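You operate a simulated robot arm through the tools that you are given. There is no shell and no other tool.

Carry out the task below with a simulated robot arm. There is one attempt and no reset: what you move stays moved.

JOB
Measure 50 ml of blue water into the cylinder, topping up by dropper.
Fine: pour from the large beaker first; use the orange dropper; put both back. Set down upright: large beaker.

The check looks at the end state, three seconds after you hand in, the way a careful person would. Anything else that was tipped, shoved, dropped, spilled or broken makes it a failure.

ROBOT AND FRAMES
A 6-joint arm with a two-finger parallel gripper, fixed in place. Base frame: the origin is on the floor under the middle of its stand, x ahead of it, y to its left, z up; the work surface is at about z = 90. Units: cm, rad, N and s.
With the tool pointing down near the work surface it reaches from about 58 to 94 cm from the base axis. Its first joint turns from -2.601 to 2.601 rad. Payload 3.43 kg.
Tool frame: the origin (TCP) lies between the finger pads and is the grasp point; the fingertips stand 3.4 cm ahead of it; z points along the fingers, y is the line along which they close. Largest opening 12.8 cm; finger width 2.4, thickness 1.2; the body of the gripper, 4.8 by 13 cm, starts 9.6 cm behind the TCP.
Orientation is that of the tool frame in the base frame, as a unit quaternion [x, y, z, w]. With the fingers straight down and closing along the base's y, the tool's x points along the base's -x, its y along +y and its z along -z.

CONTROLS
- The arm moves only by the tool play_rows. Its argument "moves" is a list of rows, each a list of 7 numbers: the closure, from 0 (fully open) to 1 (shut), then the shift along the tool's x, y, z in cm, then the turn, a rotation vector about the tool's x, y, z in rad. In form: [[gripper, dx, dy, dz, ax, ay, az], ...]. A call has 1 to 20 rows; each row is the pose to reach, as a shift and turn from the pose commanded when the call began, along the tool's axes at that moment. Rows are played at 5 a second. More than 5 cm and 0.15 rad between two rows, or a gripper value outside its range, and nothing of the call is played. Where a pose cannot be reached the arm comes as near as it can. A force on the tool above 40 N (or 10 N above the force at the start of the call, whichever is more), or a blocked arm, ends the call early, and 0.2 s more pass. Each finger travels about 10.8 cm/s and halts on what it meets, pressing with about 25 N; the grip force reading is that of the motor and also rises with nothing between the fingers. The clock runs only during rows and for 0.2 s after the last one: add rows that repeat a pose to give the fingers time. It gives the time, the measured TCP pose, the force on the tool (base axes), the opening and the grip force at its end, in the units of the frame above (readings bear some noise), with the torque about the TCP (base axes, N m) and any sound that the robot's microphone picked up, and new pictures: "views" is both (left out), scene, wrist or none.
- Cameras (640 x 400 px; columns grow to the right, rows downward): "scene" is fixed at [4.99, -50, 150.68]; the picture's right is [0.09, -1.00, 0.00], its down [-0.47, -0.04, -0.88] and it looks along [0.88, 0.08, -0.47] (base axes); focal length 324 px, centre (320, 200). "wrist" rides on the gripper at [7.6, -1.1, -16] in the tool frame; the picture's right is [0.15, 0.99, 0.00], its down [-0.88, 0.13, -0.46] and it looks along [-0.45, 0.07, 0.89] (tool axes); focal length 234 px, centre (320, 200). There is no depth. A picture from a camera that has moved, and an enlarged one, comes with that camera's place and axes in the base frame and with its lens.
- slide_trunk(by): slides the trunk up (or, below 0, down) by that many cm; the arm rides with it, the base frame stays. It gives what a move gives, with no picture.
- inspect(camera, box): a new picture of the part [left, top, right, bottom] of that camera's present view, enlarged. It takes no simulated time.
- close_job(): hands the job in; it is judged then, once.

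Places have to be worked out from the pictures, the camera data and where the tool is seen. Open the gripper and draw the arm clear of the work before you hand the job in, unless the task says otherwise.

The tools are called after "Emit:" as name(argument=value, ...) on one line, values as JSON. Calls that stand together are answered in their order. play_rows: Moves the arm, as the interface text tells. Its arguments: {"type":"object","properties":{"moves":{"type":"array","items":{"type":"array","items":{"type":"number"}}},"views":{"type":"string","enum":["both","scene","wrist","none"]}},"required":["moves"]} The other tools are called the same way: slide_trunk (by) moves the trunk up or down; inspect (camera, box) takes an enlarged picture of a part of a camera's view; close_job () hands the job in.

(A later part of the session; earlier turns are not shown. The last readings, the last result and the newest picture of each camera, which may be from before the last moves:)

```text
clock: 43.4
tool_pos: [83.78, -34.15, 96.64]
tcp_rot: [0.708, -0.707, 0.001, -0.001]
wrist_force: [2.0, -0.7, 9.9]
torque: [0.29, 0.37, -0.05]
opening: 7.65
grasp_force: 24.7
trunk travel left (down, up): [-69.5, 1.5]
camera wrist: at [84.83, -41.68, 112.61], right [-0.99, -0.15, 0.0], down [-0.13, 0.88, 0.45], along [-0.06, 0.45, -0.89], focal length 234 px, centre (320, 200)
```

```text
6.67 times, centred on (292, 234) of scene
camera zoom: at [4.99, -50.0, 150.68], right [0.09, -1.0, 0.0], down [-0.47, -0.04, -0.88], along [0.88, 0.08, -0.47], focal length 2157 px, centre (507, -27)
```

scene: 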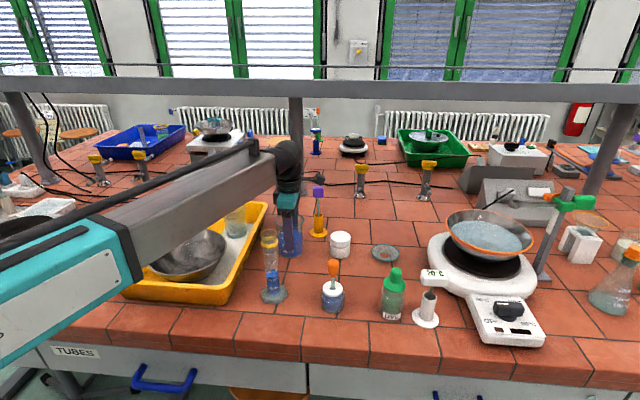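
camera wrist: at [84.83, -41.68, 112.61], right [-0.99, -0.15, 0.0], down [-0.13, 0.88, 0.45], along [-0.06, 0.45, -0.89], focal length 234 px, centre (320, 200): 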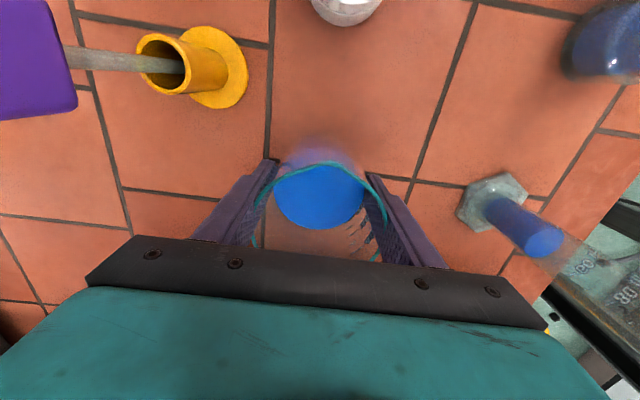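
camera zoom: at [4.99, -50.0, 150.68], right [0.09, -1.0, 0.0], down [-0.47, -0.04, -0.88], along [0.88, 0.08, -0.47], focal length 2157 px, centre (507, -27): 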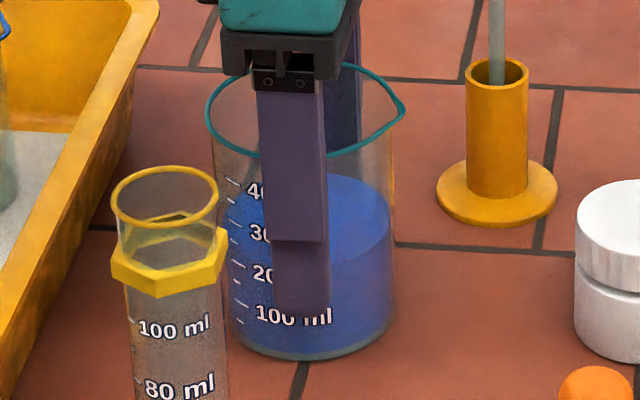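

The beaker touches down (≈10 N) at its original place. I relieve the press by 0.12 cm and open slowly.

Emit:
play_rows(moves=[[0.5, 0, 0, -0.06, 0, 0, 0], [0.5, 0, 0, -0.12, 0, 0, 0], [0.4, 0, 0, -0.12, 0, 0, 0], [0.36, 0, 0, -0.12, 0, 0, 0], [0.3, 0, 0, -0.12, 0, 0, 0], [0.2, 0, 0, -0.12, 0, 0, 0], [0.1, 0, 0, -0.12, 0, 0, 0], [0, 0, 0, -0.12, 0, 0, 0], [0, 0, 0, -0.12, 0, 0, 0]])

Emit:
inspect(camera="scene", box=[268, 204, 316, 264])

```text
clock: 45.4
tool_pos: [83.71, -34.13, 96.53]
tcp_rot: [0.707, -0.707, 0.0, 0.0]
wrist_force: [0.5, 0.3, -0.5]
torque: [0.01, -0.02, 0.01]
opening: 12.81
grasp_force: 0.0
trunk travel left (down, up): [-69.5, 1.5]
camera wrist: at [84.83, -41.73, 112.57], right [-0.99, -0.15, 0.0], down [-0.13, 0.88, 0.46], along [-0.07, 0.45, -0.89], focal length 234 px, centre (320, 200)
```

scene: 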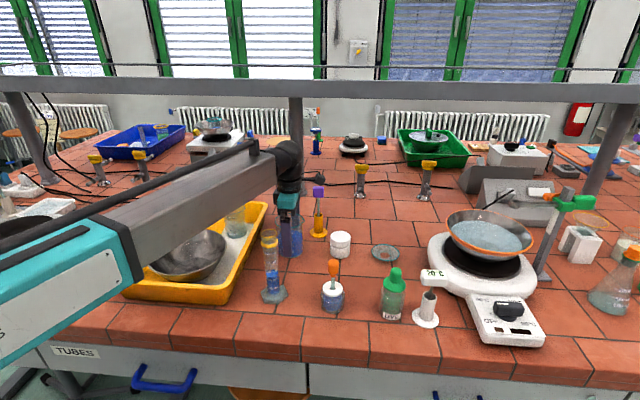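
wrist: 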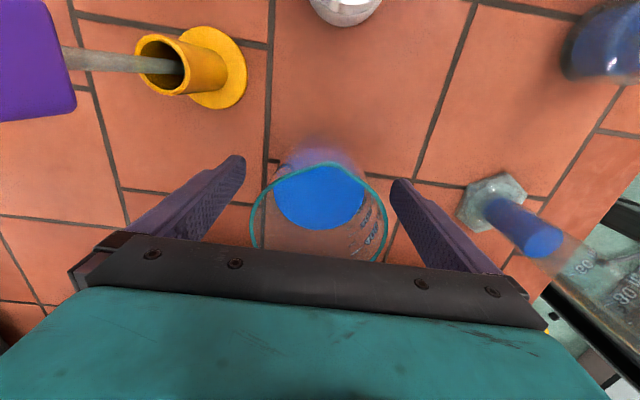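

```text
6.67 times, centred on (292, 234) of scene
camera zoom: at [4.99, -50.0, 150.68], right [0.09, -1.0, 0.0], down [-0.47, -0.04, -0.88], along [0.88, 0.08, -0.47], focal length 2157 px, centre (507, -27)
```

zoom: 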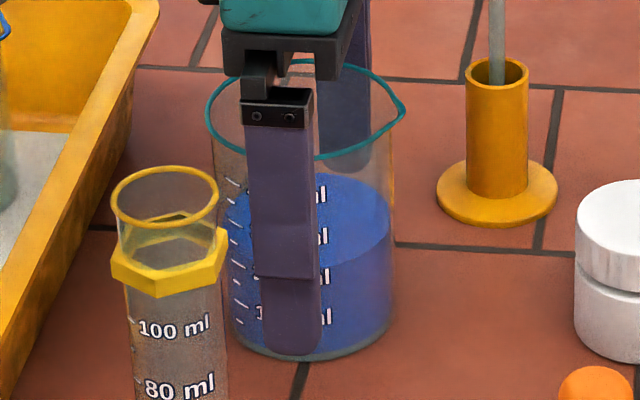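

Released, and the beaker stands upright at its place. I rise straight up, then turn back to the standard orientation while moving above the orange dropper (≈ 62.6, −47.6).

Emit:
play_rows(moves=[[0, 0, 0, -2, 0, 0, 0], [0, 0, 0, -5, 0, 0, 0], [0, 0, 0, -9, 0, 0, 0], [0, 0, 0, -13, 0, 0, 0], [0, 0, 0, -17, 0, 0, 0], [0, 0, 0, -21, 0, 0, 0], [0, 0, 0, -24, 0, 0, 0], [0, 1.1, 1.7, -24, 0, 0, 0.131], [0, 2.2, 3.5, -24, 0, 0, 0.262], [0, 3.4, 5.3, -24, 0, 0, 0.393], [0, 4.5, 7, -24, 0, 0, 0.524], [0, 5.6, 8.8, -24, 0, 0, 0.655], [0, 6.8, 10.5, -24, 0, 0, 0.785], [0, 7.9, 12.3, -24, 0, 0, 0.916], [0, 9, 14, -24, 0, 0, 1.047], [0, 10.2, 15.8, -24, 0, 0, 1.178], [0, 11.3, 17.6, -24, 0, 0, 1.309], [0, 12.4, 19.3, -24, 0, 0, 1.44], [0, 13.6, 21.1, -24, 0, 0, 1.571], [0, 13.6, 21.1, -24, 0, 0, 1.571]])

Emit:
inspect(camera="scene", box=[230, 190, 360, 320])

Emit:
inspect(camera="wrist", box=[260, 90, 380, 190])

```text
clock: 49.6
tool_pos: [62.58, -47.7, 120.63]
tcp_rot: [0.002, 1.0, 0.0, 0.0]
wrist_force: [0.1, -0.5, -0.4]
torque: [-0.01, 0.0, 0.01]
opening: 12.8
grasp_force: 0.0
trunk travel left (down, up): [-69.5, 1.5]
camera wrist: at [54.99, -48.82, 136.55], right [-0.14, 0.99, 0.0], down [0.88, 0.13, 0.46], along [0.45, 0.07, -0.89], focal length 234 px, centre (320, 200)
```

scene: 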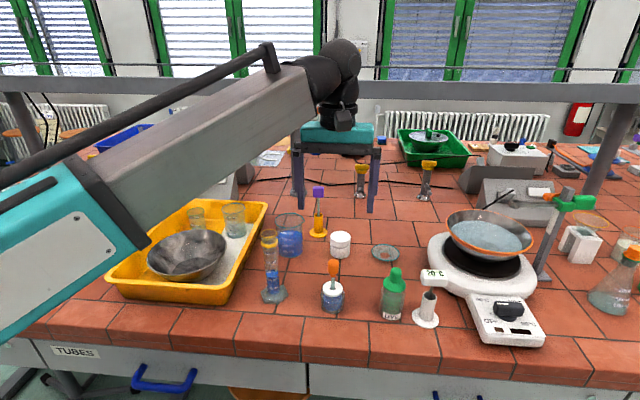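
wrist: 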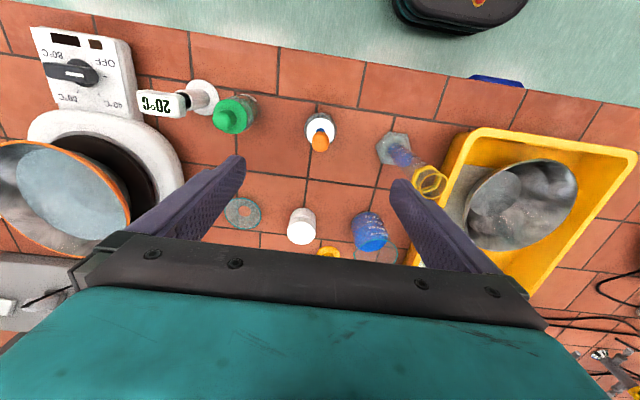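

```text
3.08 times, centred on (295, 255) of scene
camera zoom: at [4.99, -50.0, 150.68], right [0.09, -1.0, 0.0], down [-0.47, -0.04, -0.88], along [0.88, 0.08, -0.47], focal length 995 px, centre (397, 31)
```

zoom: 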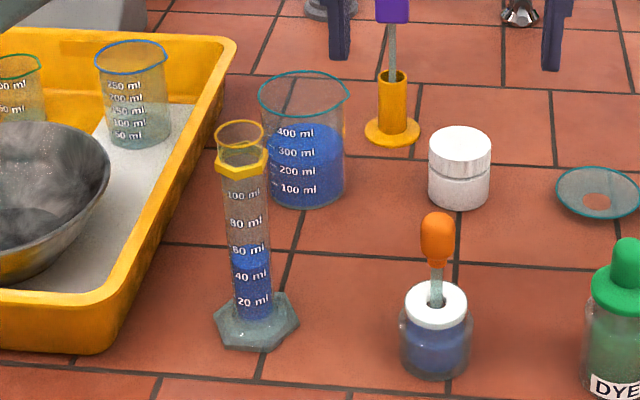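

```text
4.00 times, centred on (320, 140) of wrist
camera zoom: at [54.99, -48.82, 136.55], right [-0.14, 0.99, 0.0], down [0.88, 0.13, 0.46], along [0.45, 0.07, -0.89], focal length 937 px, centre (320, 440)
```

zoom: 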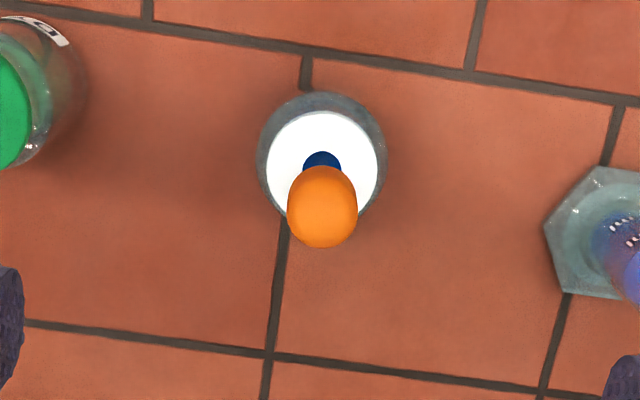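

The bulb axis is at about (62.75, −47.5), centred near z ≈ 102.4 with a diameter of ~2.6. I lower to just above it with the fingers half closed and look.

Emit:
play_rows(moves=[[0.2, -0.1, 0.1, 2, 0, 0, 0], [0.4, -0.15, 0.15, 5, 0, 0, 0], [0.5, -0.15, 0.15, 8, 0, 0, 0], [0.55, -0.15, 0.15, 11, 0, 0, 0], [0.6, -0.15, 0.15, 11, 0, 0, 0]])

Emit:
inspect(camera="wrist", box=[230, 90, 410, 240])

Emit:
inspect(camera="scene", box=[290, 220, 380, 320])

```text
clock: 50.8
tool_pos: [62.71, -47.53, 109.54]
tcp_rot: [0.001, 1.0, -0.001, 0.001]
wrist_force: [0.6, -0.3, 0.5]
torque: [-0.03, -0.02, 0.03]
opening: 5.13
grasp_force: 0.1
trunk travel left (down, up): [-69.5, 1.5]
camera wrist: at [55.14, -48.64, 125.53], right [-0.15, 0.99, 0.0], down [0.88, 0.13, 0.46], along [0.45, 0.07, -0.89], focal length 234 px, centre (320, 200)
```

scene: 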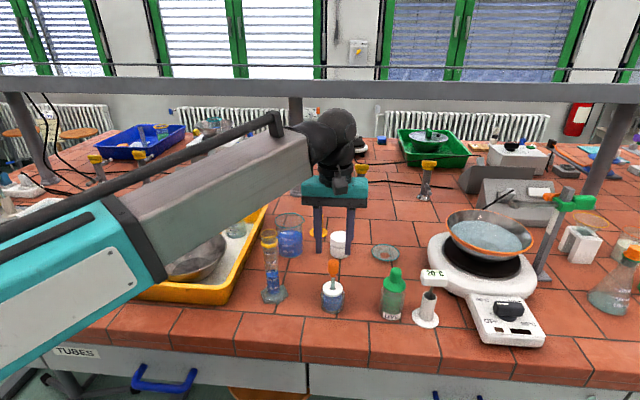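
wrist: 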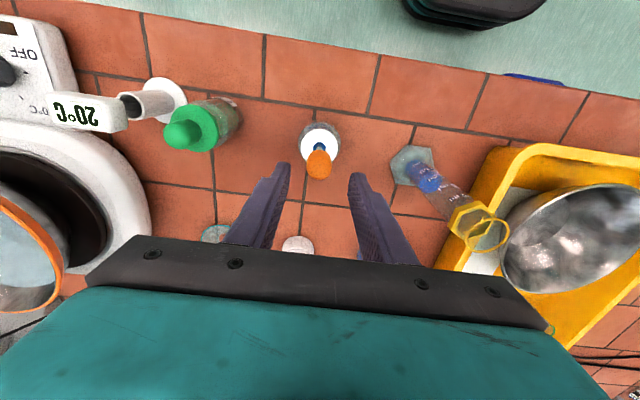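

```text
2.67 times, centred on (320, 165) of wrist
camera zoom: at [55.14, -48.64, 125.53], right [-0.15, 0.99, 0.0], down [0.88, 0.13, 0.46], along [0.45, 0.07, -0.89], focal length 624 px, centre (320, 293)
```

zoom: 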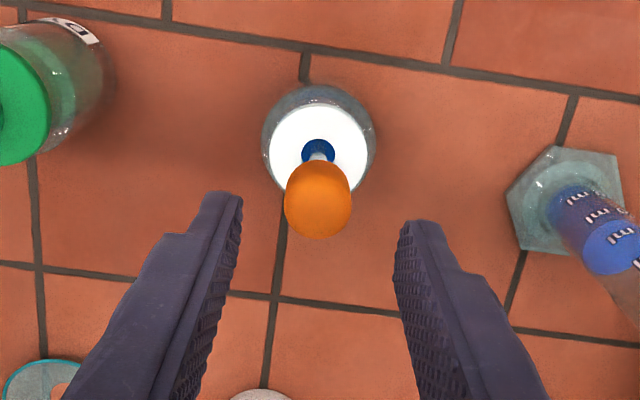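

```text
4.00 times, centred on (335, 270) of scene
camera zoom: at [4.99, -50.0, 150.68], right [0.09, -1.0, 0.0], down [-0.47, -0.04, -0.88], along [0.88, 0.08, -0.47], focal length 1294 px, centre (260, -80)
```

zoom: 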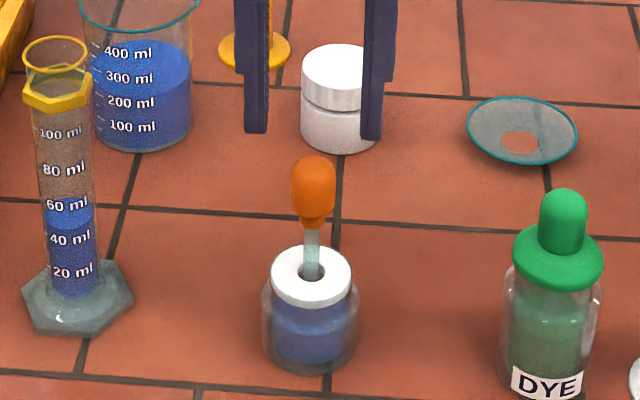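

Aligned. I lower around the bulb (TCP z ≈ 102.5) and close gently until first contact.

Emit:
play_rows(moves=[[0.6, 0, 0, 2, 0, 0, 0], [0.6, 0, 0, 4.5, 0, 0, 0], [0.6, 0, 0, 6.3, 0, 0, 0], [0.6, 0, 0, 7.1, 0, 0, 0], [0.7, 0, 0, 7.1, 0, 0, 0], [0.76, 0, 0, 7.1, 0, 0, 0], [0.78, 0, 0, 7.1, 0, 0, 0], [0.79, 0, 0, 7.1, 0, 0, 0], [0.79, 0, 0, 7.1, 0, 0, 0]])

Emit:
inspect(camera="wrist", box=[250, 120, 390, 240])

Emit:
inspect(camera="scene", box=[300, 240, 370, 320])

```text
clock: 52.8
tool_pos: [62.78, -47.38, 102.57]
tcp_rot: [0.001, 1.0, 0.0, -0.001]
wrist_force: [-0.9, -0.4, 0.7]
torque: [-0.01, 0.01, 0.01]
opening: 2.68
grasp_force: 0.1
trunk travel left (down, up): [-69.5, 1.5]
camera wrist: at [55.17, -48.58, 118.46], right [-0.15, 0.99, 0.0], down [0.88, 0.13, 0.46], along [0.45, 0.07, -0.89], focal length 234 px, centre (320, 200)
```

scene: 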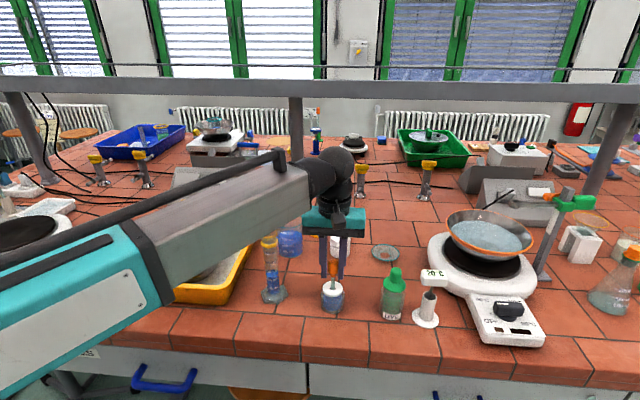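
wrist: 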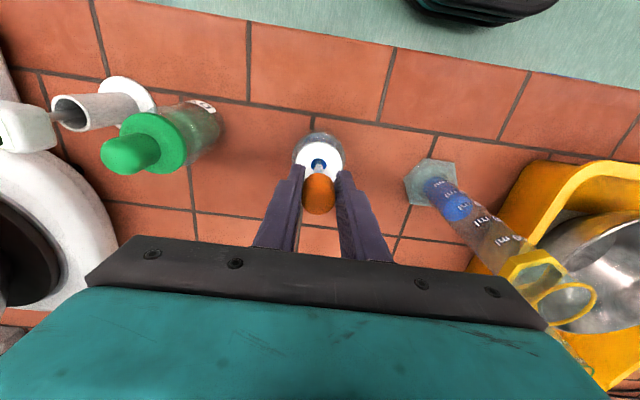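

```text
3.33 times, centred on (320, 180) of wrist
camera zoom: at [55.17, -48.58, 118.46], right [-0.15, 0.99, 0.0], down [0.88, 0.13, 0.46], along [0.45, 0.07, -0.89], focal length 781 px, centre (320, 267)
```

zoom: 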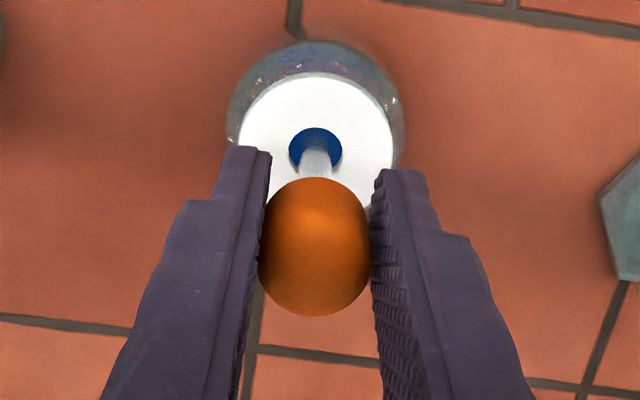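

```text
5.00 times, centred on (335, 280) of scene
camera zoom: at [4.99, -50.0, 150.68], right [0.09, -1.0, 0.0], down [-0.47, -0.04, -0.88], along [0.88, 0.08, -0.47], focal length 1618 px, centre (245, -200)
```

zoom: 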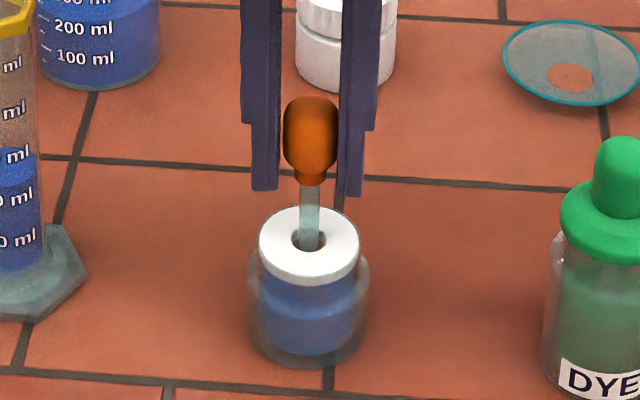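

Not touching yet (opening 2.68). I close in small steps to find contact and see how the bulb responds.

Emit:
play_rows(moves=[[0.8, 0, 0, 0, 0, 0, 0], [0.805, 0, 0, 0, 0, 0, 0], [0.81, 0, 0, 0, 0, 0, 0], [0.81, 0, 0, 0, 0, 0, 0]], views="none")

Emit:
inspect(camera="wrist", box=[250, 120, 390, 240])

Emit:
inspect(camera="scene", box=[300, 240, 370, 320])

```text
clock: 53.8
tool_pos: [62.81, -47.48, 102.41]
tcp_rot: [0.001, 1.0, 0.001, 0.0]
wrist_force: [1.0, 0.7, 0.4]
torque: [0.04, 0.02, -0.02]
opening: 2.47
grasp_force: 0.6
trunk travel left (down, up): [-69.5, 1.5]
```

```text
3.33 times, centred on (320, 180) of wrist
camera zoom: at [55.17, -48.58, 118.46], right [-0.15, 0.99, 0.0], down [0.88, 0.13, 0.46], along [0.45, 0.07, -0.89], focal length 781 px, centre (320, 267)
```

zoom: 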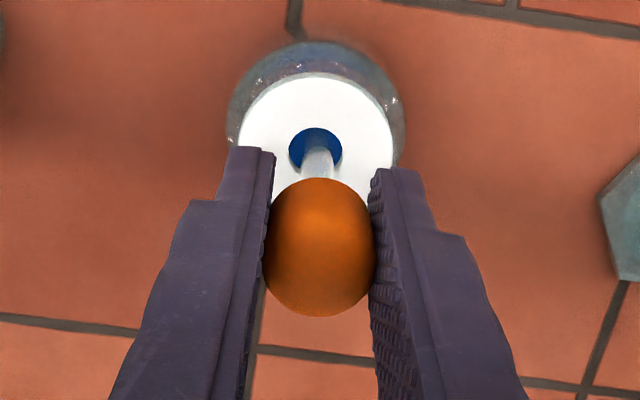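

```text
5.00 times, centred on (335, 280) of scene
camera zoom: at [4.99, -50.0, 150.68], right [0.09, -1.0, 0.0], down [-0.47, -0.04, -0.88], along [0.88, 0.08, -0.47], focal length 1618 px, centre (245, -200)
```

zoom: 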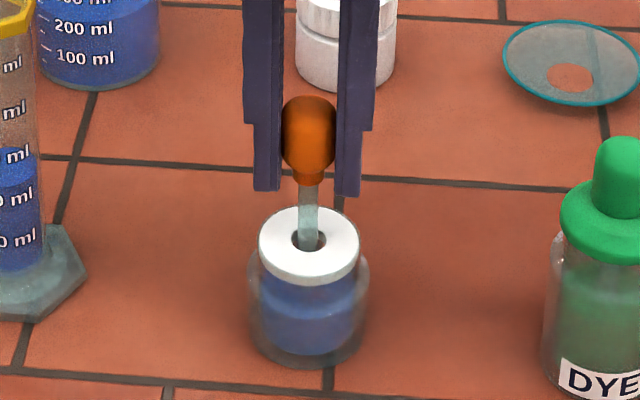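

Contact at ≈2.5 cm with 0.6 N: the bulb is soft. I squeeze progressively with the tip still in the bottle's liquid.

Emit:
play_rows(moves=[[0.82, 0, 0, 0, 0, 0, 0], [0.83, 0, 0, 0, 0, 0, 0], [0.84, 0, 0, 0, 0, 0, 0], [0.84, 0, 0, 0, 0, 0, 0]], views="none")

Emit:
inspect(camera="scene", box=[300, 240, 370, 320])

```text
clock: 54.8
tool_pos: [62.78, -47.46, 102.46]
tcp_rot: [0.001, 1.0, -0.001, 0.001]
wrist_force: [0.5, -0.2, 0.4]
torque: [-0.02, 0.03, -0.01]
opening: 2.37
grasp_force: 24.9
trunk travel left (down, up): [-69.5, 1.5]
```

```text
5.00 times, centred on (335, 280) of scene
camera zoom: at [4.99, -50.0, 150.68], right [0.09, -1.0, 0.0], down [-0.47, -0.04, -0.88], along [0.88, 0.08, -0.47], focal length 1618 px, centre (245, -200)
```

zoom: 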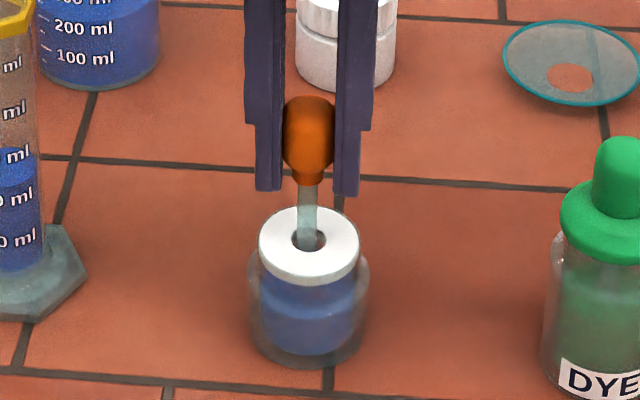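

The bulb body halts at 2.37 cm with 25 N, so squeezing is set by grip force. With the tip in the liquid I ease the grip to a light hold, which should draw liquid up.

Emit:
play_rows(moves=[[0.83, 0, 0, 0, 0, 0, 0], [0.825, 0, 0, 0, 0, 0, 0], [0.825, 0, 0, 0, 0, 0, 0]], views="none")

Emit:
inspect(camera="scene", box=[315, 260, 350, 310])

```text
clock: 55.6
tool_pos: [62.78, -47.41, 102.54]
tcp_rot: [0.002, 1.0, 0.0, 0.001]
wrist_force: [-0.1, 0.1, 0.3]
torque: [-0.02, 0.03, -0.06]
opening: 2.34
grasp_force: 24.9
trunk travel left (down, up): [-69.5, 1.5]
```

```text
8.00 times, centred on (332, 285) of scene
camera zoom: at [4.99, -50.0, 150.68], right [0.09, -1.0, 0.0], down [-0.47, -0.04, -0.88], along [0.88, 0.08, -0.47], focal length 2588 px, centre (220, -480)
```

zoom: 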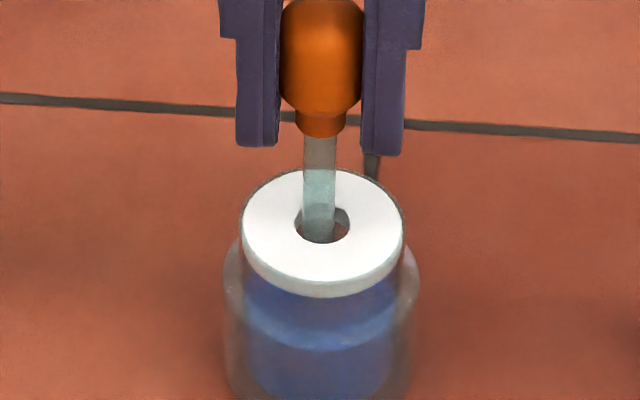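

Still 25 N at this setting. I ease a little further, stepwise.

Emit:
play_rows(moves=[[0.82, 0, 0, 0, 0, 0, 0], [0.82, 0, 0, 0, 0, 0, 0], [0.82, 0, 0, 0, 0, 0, 0]], views="none")

Emit:
play_rows(moves=[[0.815, 0, 0, 0, 0, 0, 0], [0.815, 0, 0, 0, 0, 0, 0], [0.815, 0, 0, 0, 0, 0, 0]], views="none")

Emit:
inspect(camera="scene", box=[315, 260, 350, 310])

```text
clock: 56.4
tool_pos: [62.85, -47.43, 102.46]
tcp_rot: [0.001, 1.0, -0.001, 0.0]
wrist_force: [-1.3, -0.6, 0.0]
torque: [0.03, -0.01, 0.0]
opening: 2.39
grasp_force: 17.8
trunk travel left (down, up): [-69.5, 1.5]
```

```text
clock: 57.2
tool_pos: [62.83, -47.35, 102.5]
tcp_rot: [0.002, 1.0, 0.0, 0.0]
wrist_force: [0.6, -0.3, -0.3]
torque: [-0.01, 0.0, 0.02]
opening: 2.46
grasp_force: 0.8
trunk travel left (down, up): [-69.5, 1.5]
```

```text
8.00 times, centred on (332, 285) of scene
camera zoom: at [4.99, -50.0, 150.68], right [0.09, -1.0, 0.0], down [-0.47, -0.04, -0.88], along [0.88, 0.08, -0.47], focal length 2588 px, centre (220, -480)
```

zoom: 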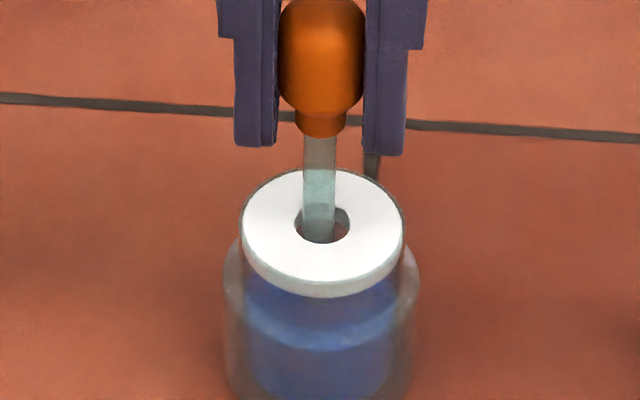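

Grip force: 0.815 → 0.8 N, 0.82 → 18 N, ≥0.825 → 25 N. I set a light hold near 0.817 and raise the dropper a little to see what is in its tube.

Emit:
play_rows(moves=[[0.817, 0, 0, 0, 0, 0, 0], [0.817, 0, 0, 0, 0, 0, 0], [0.817, 0, 0, 0, 0, 0, 0]], views="none")

Emit:
play_rows(moves=[[0.817, 0, 0, -0.3, 0, 0, 0], [0.817, 0, 0, -0.8, 0, 0, 0], [0.817, 0, 0, -1.5, 0, 0, 0], [0.817, 0, 0, -2.2, 0, 0, 0], [0.817, 0, 0, -2.5, 0, 0, 0]], views="none")

Emit:
inspect(camera="scene", box=[310, 240, 360, 310])

```text
clock: 58.0
tool_pos: [62.81, -47.45, 102.47]
tcp_rot: [0.001, 1.0, 0.0, 0.0]
wrist_force: [-0.1, 0.5, -0.3]
torque: [-0.01, 0.0, -0.01]
opening: 2.47
grasp_force: 0.7
trunk travel left (down, up): [-69.5, 1.5]
```

```text
clock: 59.2
tool_pos: [62.74, -47.54, 104.99]
tcp_rot: [0.0, 1.0, 0.001, 0.0]
wrist_force: [-0.1, -0.9, 0.7]
torque: [0.02, 0.0, 0.0]
opening: 2.44
grasp_force: 1.4
trunk travel left (down, up): [-69.5, 1.5]
```

```text
5.71 times, centred on (335, 275) of scene
camera zoom: at [4.99, -50.0, 150.68], right [0.09, -1.0, 0.0], down [-0.47, -0.04, -0.88], along [0.88, 0.08, -0.47], focal length 1848 px, centre (234, -229)
```

zoom: 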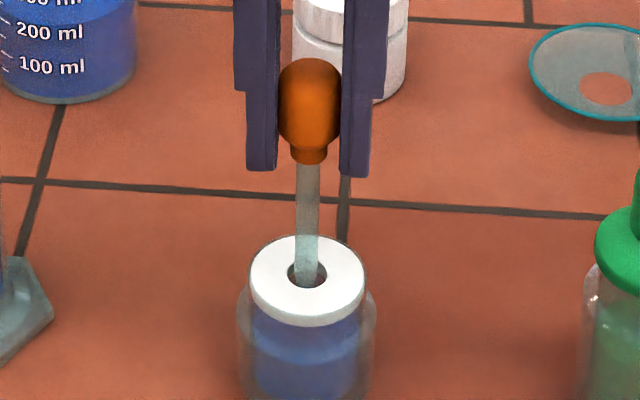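

The dropper rises with the gripper on a light hold. I raise it further to see the tip and whether liquid is inside.

Emit:
play_rows(moves=[[0.817, 0, 0, -1, 0, 0, 0], [0.817, 0, 0, -2, 0, 0, 0], [0.817, 0, 0, -3, 0, 0, 0], [0.817, 0, 0, -4, 0, 0, 0], [0.817, 0, 0, -5, 0, 0, 0], [0.817, 0, 0, -6, 0, 0, 0], [0.817, 0, 0, -6, 0, 0, 0]], views="scene")

Emit:
inspect(camera="scene", box=[310, 225, 360, 305])

Emit:
inspect(camera="wrist", box=[250, 100, 390, 240])

```text
clock: 60.8
tool_pos: [62.77, -47.45, 111.0]
tcp_rot: [0.001, 1.0, 0.0, 0.0]
wrist_force: [-0.5, 0.3, -0.2]
torque: [0.01, 0.0, -0.04]
opening: 2.44
grasp_force: 1.6
trunk travel left (down, up): [-69.5, 1.5]
```

scene: 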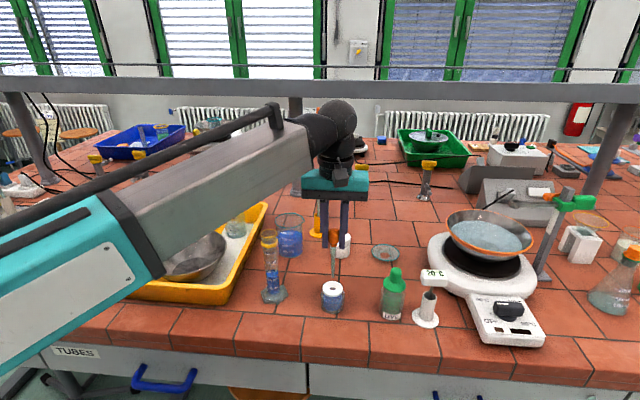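

```text
5.00 times, centred on (335, 265) of scene
camera zoom: at [4.99, -50.0, 150.68], right [0.09, -1.0, 0.0], down [-0.47, -0.04, -0.88], along [0.88, 0.08, -0.47], focal length 1618 px, centre (245, -125)
```

zoom: 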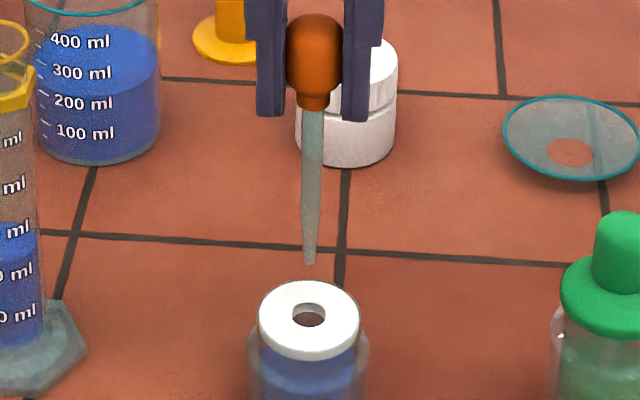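

```text
2.86 times, centred on (320, 170) of wrist
camera zoom: at [55.2, -48.66, 126.97], right [-0.15, 0.99, 0.0], down [0.88, 0.13, 0.46], along [0.45, 0.07, -0.89], focal length 669 px, centre (320, 286)
```

zoom: 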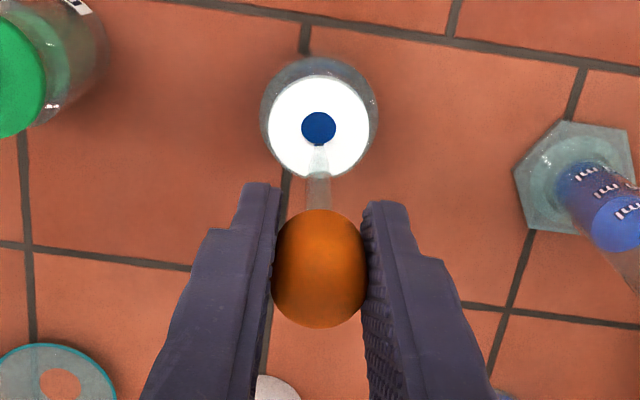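

The tip is out (z ≈ 99.6, 11.4 cm below the TCP, straight above the hole). I check closely whether the tube holds any liquid.

Emit:
inspect(camera="scene", box=[325, 245, 341, 255])

Emit:
inspect(camera="scene", box=[325, 260, 349, 300])

Emit:
inspect(camera="scene", box=[320, 270, 350, 318])

```text
16.00 times, centred on (333, 250) of scene
camera zoom: at [4.99, -50.0, 150.68], right [0.09, -1.0, 0.0], down [-0.47, -0.04, -0.88], along [0.88, 0.08, -0.47], focal length 5176 px, centre (112, -600)
```

zoom: 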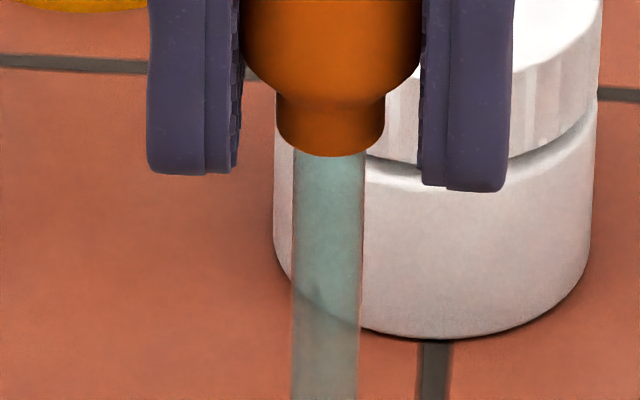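

```text
10.00 times, centred on (337, 280) of scene
camera zoom: at [4.99, -50.0, 150.68], right [0.09, -1.0, 0.0], down [-0.47, -0.04, -0.88], along [0.88, 0.08, -0.47], focal length 3235 px, centre (150, -600)
```

zoom: 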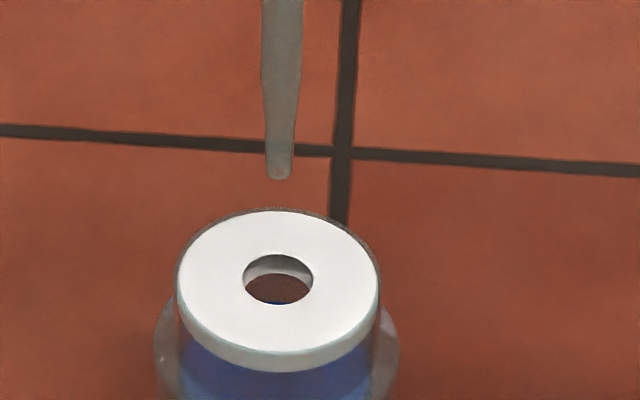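

```text
8.33 times, centred on (335, 294) of scene
camera zoom: at [4.99, -50.0, 150.68], right [0.09, -1.0, 0.0], down [-0.47, -0.04, -0.88], along [0.88, 0.08, -0.47], focal length 2696 px, centre (195, -583)
```

zoom: 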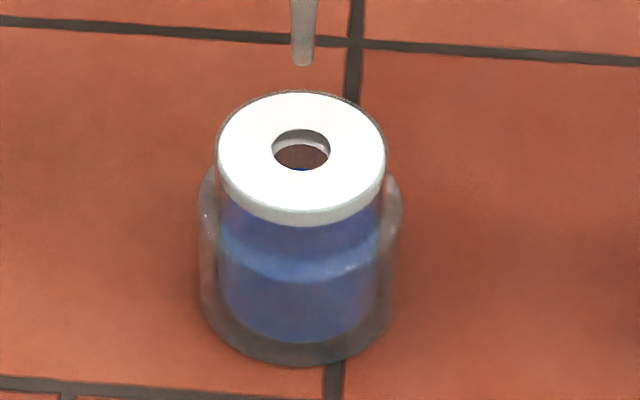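

The tube looks empty. I lower it back into the liquid and do a full squeeze, then a slow full relax with more dwell time.

Emit:
play_rows(moves=[[0.817, 0, 0, 1, 0, 0, 0], [0.817, 0, 0, 2, 0, 0, 0], [0.817, 0, 0, 3, 0, 0, 0], [0.817, 0, 0, 4, 0, 0, 0], [0.817, 0, 0, 5, 0, 0, 0], [0.817, 0, 0, 6, 0, 0, 0], [0.817, 0, 0, 7, 0, 0, 0], [0.817, 0, 0, 7.6, 0, 0, 0], [0.817, 0, 0, 7.8, 0, 0, 0], [0.817, 0, 0, 7.8, 0, 0, 0]], views="none")

Emit:
inspect(camera="scene", box=[320, 265, 352, 318])

Emit:
inspect(camera="wrist", box=[250, 120, 390, 240])

```text
clock: 63.0
tool_pos: [62.81, -47.51, 103.14]
tcp_rot: [0.001, 1.0, 0.0, 0.0]
wrist_force: [-0.1, -0.5, 0.0]
torque: [0.02, -0.02, -0.02]
opening: 2.44
grasp_force: 1.5
trunk travel left (down, up): [-69.5, 1.5]
```

```text
7.55 times, centred on (336, 292) of scene
camera zoom: at [4.99, -50.0, 150.68], right [0.09, -1.0, 0.0], down [-0.47, -0.04, -0.88], along [0.88, 0.08, -0.47], focal length 2442 px, centre (199, -491)
```

zoom: 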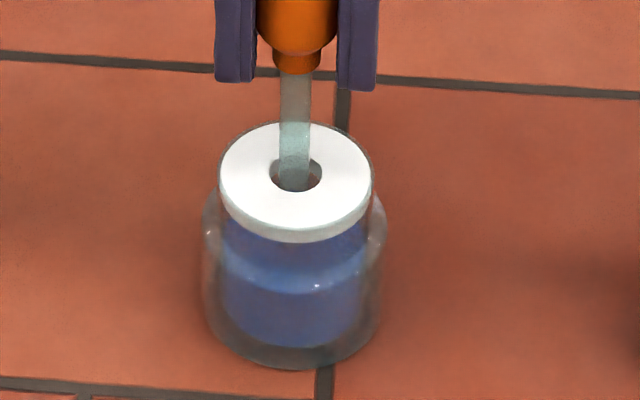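

```text
3.33 times, centred on (320, 180) of wrist
camera zoom: at [55.21, -48.64, 119.14], right [-0.15, 0.99, 0.0], down [0.88, 0.13, 0.46], along [0.45, 0.07, -0.89], focal length 781 px, centre (320, 267)
```

zoom: 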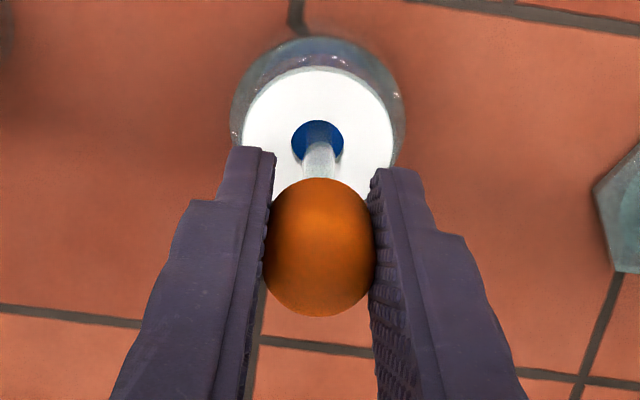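

The tip is back in the liquid (z ≈ 91.7). Full squeeze now, then I relax and wait.

Emit:
play_rows(moves=[[0.83, 0, 0, 0, 0, 0, 0], [0.85, 0, 0, 0, 0, 0, 0], [0.88, 0, 0, 0, 0, 0, 0], [0.9, 0, 0, 0, 0, 0, 0], [0.9, 0, 0, 0, 0, 0, 0], [0.9, 0, 0, 0, 0, 0, 0]], views="none")

Emit:
inspect(camera="scene", box=[320, 250, 352, 303])

Emit:
inspect(camera="wrist", box=[250, 120, 390, 240])

```text
clock: 64.4
tool_pos: [62.81, -47.46, 103.23]
tcp_rot: [0.001, 1.0, 0.0, 0.0]
wrist_force: [0.8, -0.2, 0.0]
torque: [-0.02, -0.01, 0.01]
opening: 2.34
grasp_force: 24.9
trunk travel left (down, up): [-69.5, 1.5]
```

```text
7.55 times, centred on (336, 276) of scene
camera zoom: at [4.99, -50.0, 150.68], right [0.09, -1.0, 0.0], down [-0.47, -0.04, -0.88], along [0.88, 0.08, -0.47], focal length 2442 px, centre (199, -377)
```

zoom: 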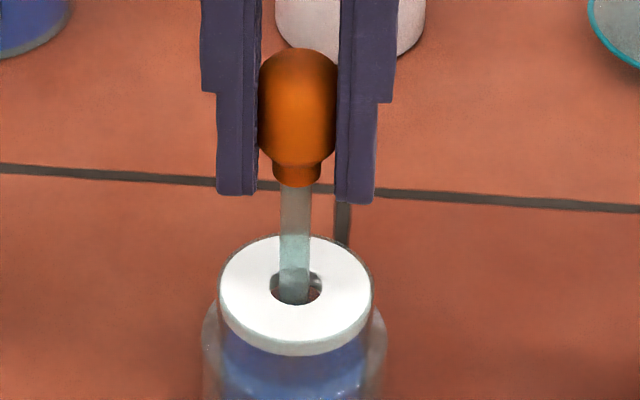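

```text
3.33 times, centred on (320, 180) of wrist
camera zoom: at [55.21, -48.64, 119.16], right [-0.15, 0.99, 0.0], down [0.88, 0.13, 0.46], along [0.45, 0.07, -0.89], focal length 781 px, centre (320, 267)
```

zoom: 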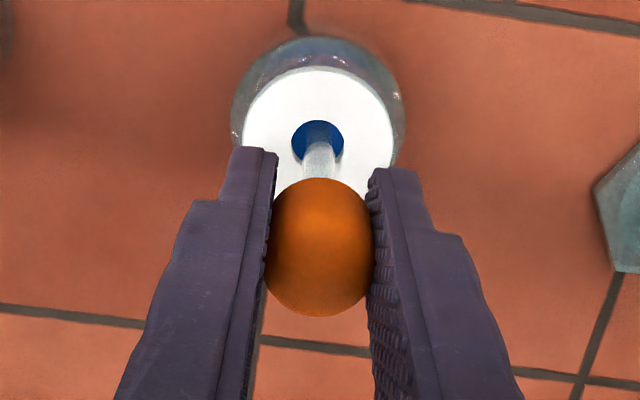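

Squeezed at 25 N. Now I relax to the light hold and wait about 2 s with the tip immersed.

Emit:
play_rows(moves=[[0.825, 0, 0, 0, 0, 0, 0], [0.82, 0, 0, 0, 0, 0, 0], [0.816, 0, 0, 0, 0, 0, 0], [0.816, 0, 0, 0, 0, 0, 0], [0.816, 0, 0, 0, 0, 0, 0], [0.816, 0, 0, 0, 0, 0, 0], [0.816, 0, 0, 0, 0, 0, 0], [0.816, 0, 0, 0, 0, 0, 0], [0.816, 0, 0, 0, 0, 0, 0], [0.816, 0, 0, 0, 0, 0, 0]], views="none")

Emit:
inspect(camera="scene", box=[320, 265, 352, 318])

Emit:
inspect(camera="wrist", box=[290, 130, 350, 190])

```text
clock: 66.6
tool_pos: [62.82, -47.43, 103.14]
tcp_rot: [0.001, 1.0, 0.0, -0.001]
wrist_force: [0.5, -0.1, 0.1]
torque: [0.01, 0.0, 0.01]
opening: 2.4
grasp_force: 17.6
trunk travel left (down, up): [-69.5, 1.5]
```

```text
7.55 times, centred on (336, 292) of scene
camera zoom: at [4.99, -50.0, 150.68], right [0.09, -1.0, 0.0], down [-0.47, -0.04, -0.88], along [0.88, 0.08, -0.47], focal length 2442 px, centre (199, -491)
```

zoom: 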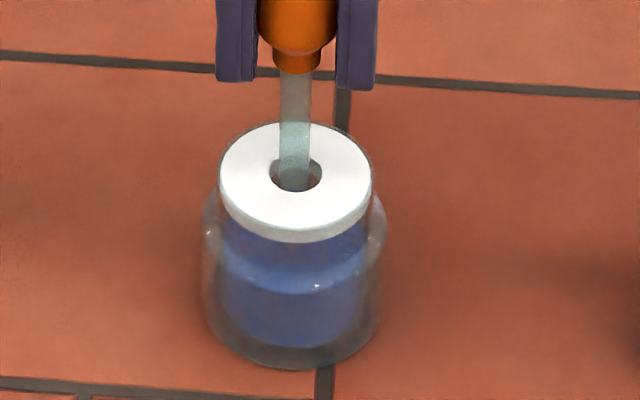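

```text
6.67 times, centred on (320, 160) of wrist
camera zoom: at [55.21, -48.64, 119.16], right [-0.15, 0.99, 0.0], down [0.88, 0.13, 0.46], along [0.45, 0.07, -0.89], focal length 1561 px, centre (320, 467)
```

zoom: 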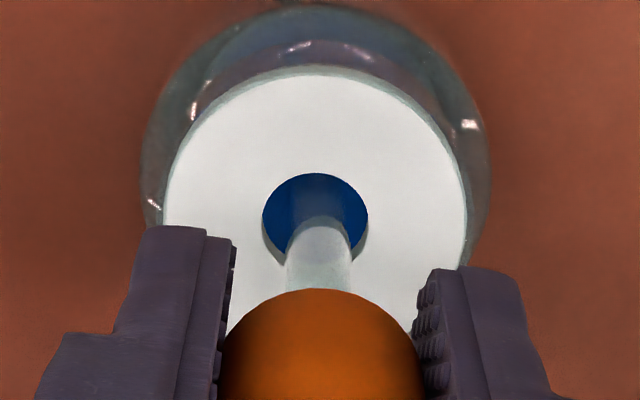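

Grip is still 17.6 N (hysteresis). I relax a bit more, to ~0.81, and wait.

Emit:
play_rows(moves=[[0.812, 0, 0, 0, 0, 0, 0], [0.81, 0, 0, 0, 0, 0, 0], [0.81, 0, 0, 0, 0, 0, 0], [0.81, 0, 0, 0, 0, 0, 0], [0.81, 0, 0, 0, 0, 0, 0], [0.81, 0, 0, 0, 0, 0, 0]], views="none")

Emit:
inspect(camera="scene", box=[320, 265, 352, 318])

Emit:
inspect(camera="wrist", box=[290, 130, 350, 190])

```text
clock: 68.0
tool_pos: [62.79, -47.5, 103.23]
tcp_rot: [0.001, 1.0, 0.0, 0.001]
wrist_force: [0.8, 0.4, 0.4]
torque: [0.03, 0.0, -0.01]
opening: 2.48
grasp_force: 0.6
trunk travel left (down, up): [-69.5, 1.5]
```

```text
7.55 times, centred on (336, 292) of scene
camera zoom: at [4.99, -50.0, 150.68], right [0.09, -1.0, 0.0], down [-0.47, -0.04, -0.88], along [0.88, 0.08, -0.47], focal length 2442 px, centre (199, -491)
```

zoom: 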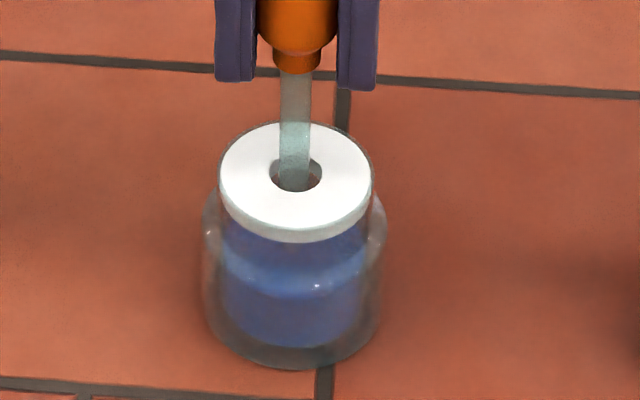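

```text
6.67 times, centred on (320, 160) of wrist
camera zoom: at [55.21, -48.64, 119.16], right [-0.15, 0.99, 0.0], down [0.88, 0.13, 0.46], along [0.45, 0.07, -0.89], focal length 1561 px, centre (320, 467)
```

zoom: 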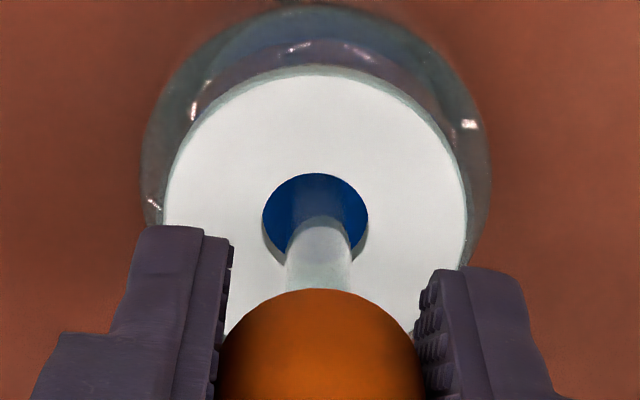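

Grip is 0.6 N now. I lift the tip out and inspect the tube for liquid.

Emit:
play_rows(moves=[[0.815, 0, 0, -0.5, 0, 0, 0], [0.816, 0, 0, -1.5, 0, 0, 0], [0.816, 0, 0, -2.5, 0, 0, 0], [0.816, 0, 0, -3.5, 0, 0, 0], [0.816, 0, 0, -4.5, 0, 0, 0], [0.816, 0, 0, -5.5, 0, 0, 0], [0.816, 0, 0, -6.5, 0, 0, 0], [0.816, 0, 0, -7.5, 0, 0, 0], [0.816, 0, 0, -8, 0, 0, 0], [0.816, 0, 0, -8, 0, 0, 0]], views="scene")

Emit:
inspect(camera="scene", box=[320, 230, 350, 285])

Emit:
inspect(camera="wrist", box=[290, 110, 350, 190])

```text
clock: 70.2
tool_pos: [62.78, -47.51, 111.13]
tcp_rot: [0.0, 1.0, 0.0, 0.001]
wrist_force: [0.1, 0.5, -0.4]
torque: [-0.02, 0.01, 0.04]
opening: 2.48
grasp_force: 0.9
trunk travel left (down, up): [-69.5, 1.5]
```

scene: 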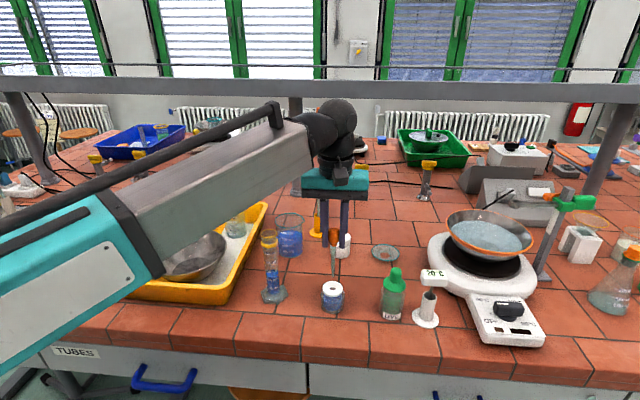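

```text
7.27 times, centred on (335, 258) of scene
camera zoom: at [4.99, -50.0, 150.68], right [0.09, -1.0, 0.0], down [-0.47, -0.04, -0.88], along [0.88, 0.08, -0.47], focal length 2353 px, centre (211, -218)
```

zoom: 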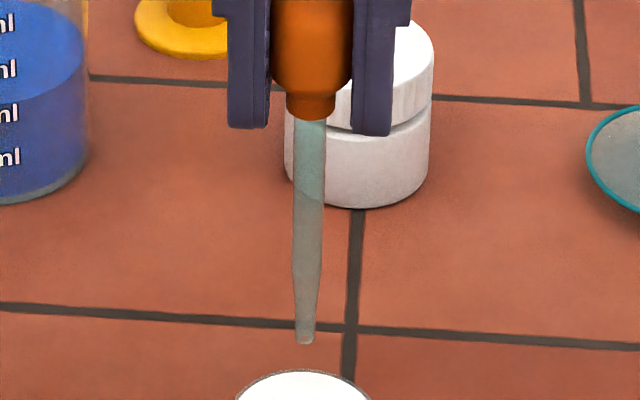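

```text
5.00 times, centred on (320, 150) of wrist
camera zoom: at [55.2, -48.66, 127.15], right [-0.15, 0.99, 0.0], down [0.88, 0.13, 0.46], along [0.45, 0.07, -0.89], focal length 1171 px, centre (320, 450)
```

zoom: 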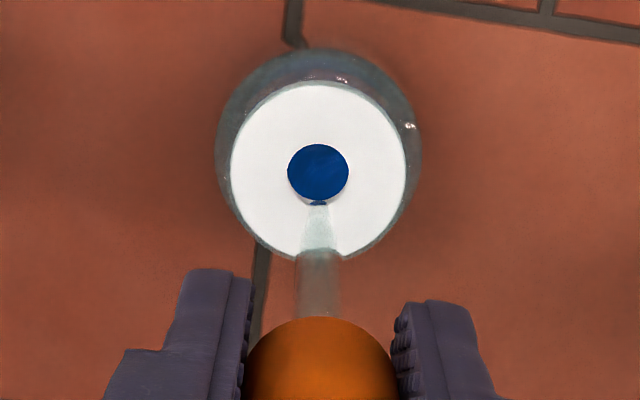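

The tube looks clear, but there's a small blue spot at the tip, so I zoom in there with the wrist camera.

Emit:
inspect(camera="wrist", box=[310, 126, 330, 142])

Emit:
inspect(camera="scene", box=[324, 262, 344, 282])

```text
16.00 times, centred on (320, 134) of wrist
camera zoom: at [55.2, -48.66, 127.15], right [-0.15, 0.99, 0.0], down [0.88, 0.13, 0.46], along [0.45, 0.07, -0.89], focal length 3747 px, centre (320, 1256)
```

zoom: 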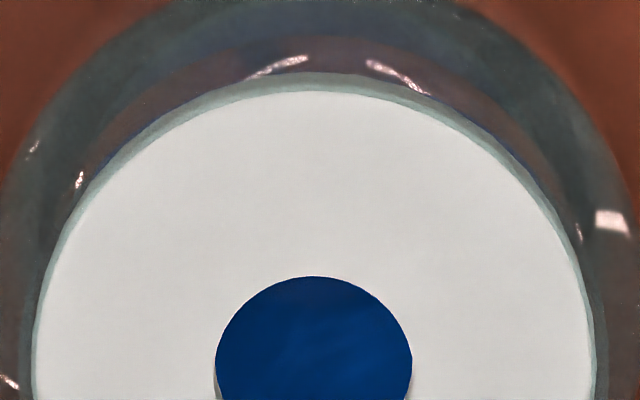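

```text
16.00 times, centred on (334, 272) of scene
camera zoom: at [4.99, -50.0, 150.68], right [0.09, -1.0, 0.0], down [-0.47, -0.04, -0.88], along [0.88, 0.08, -0.47], focal length 5176 px, centre (96, -952)
```

zoom: 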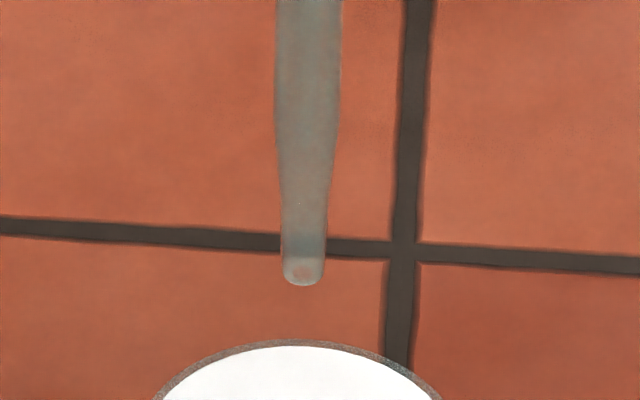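

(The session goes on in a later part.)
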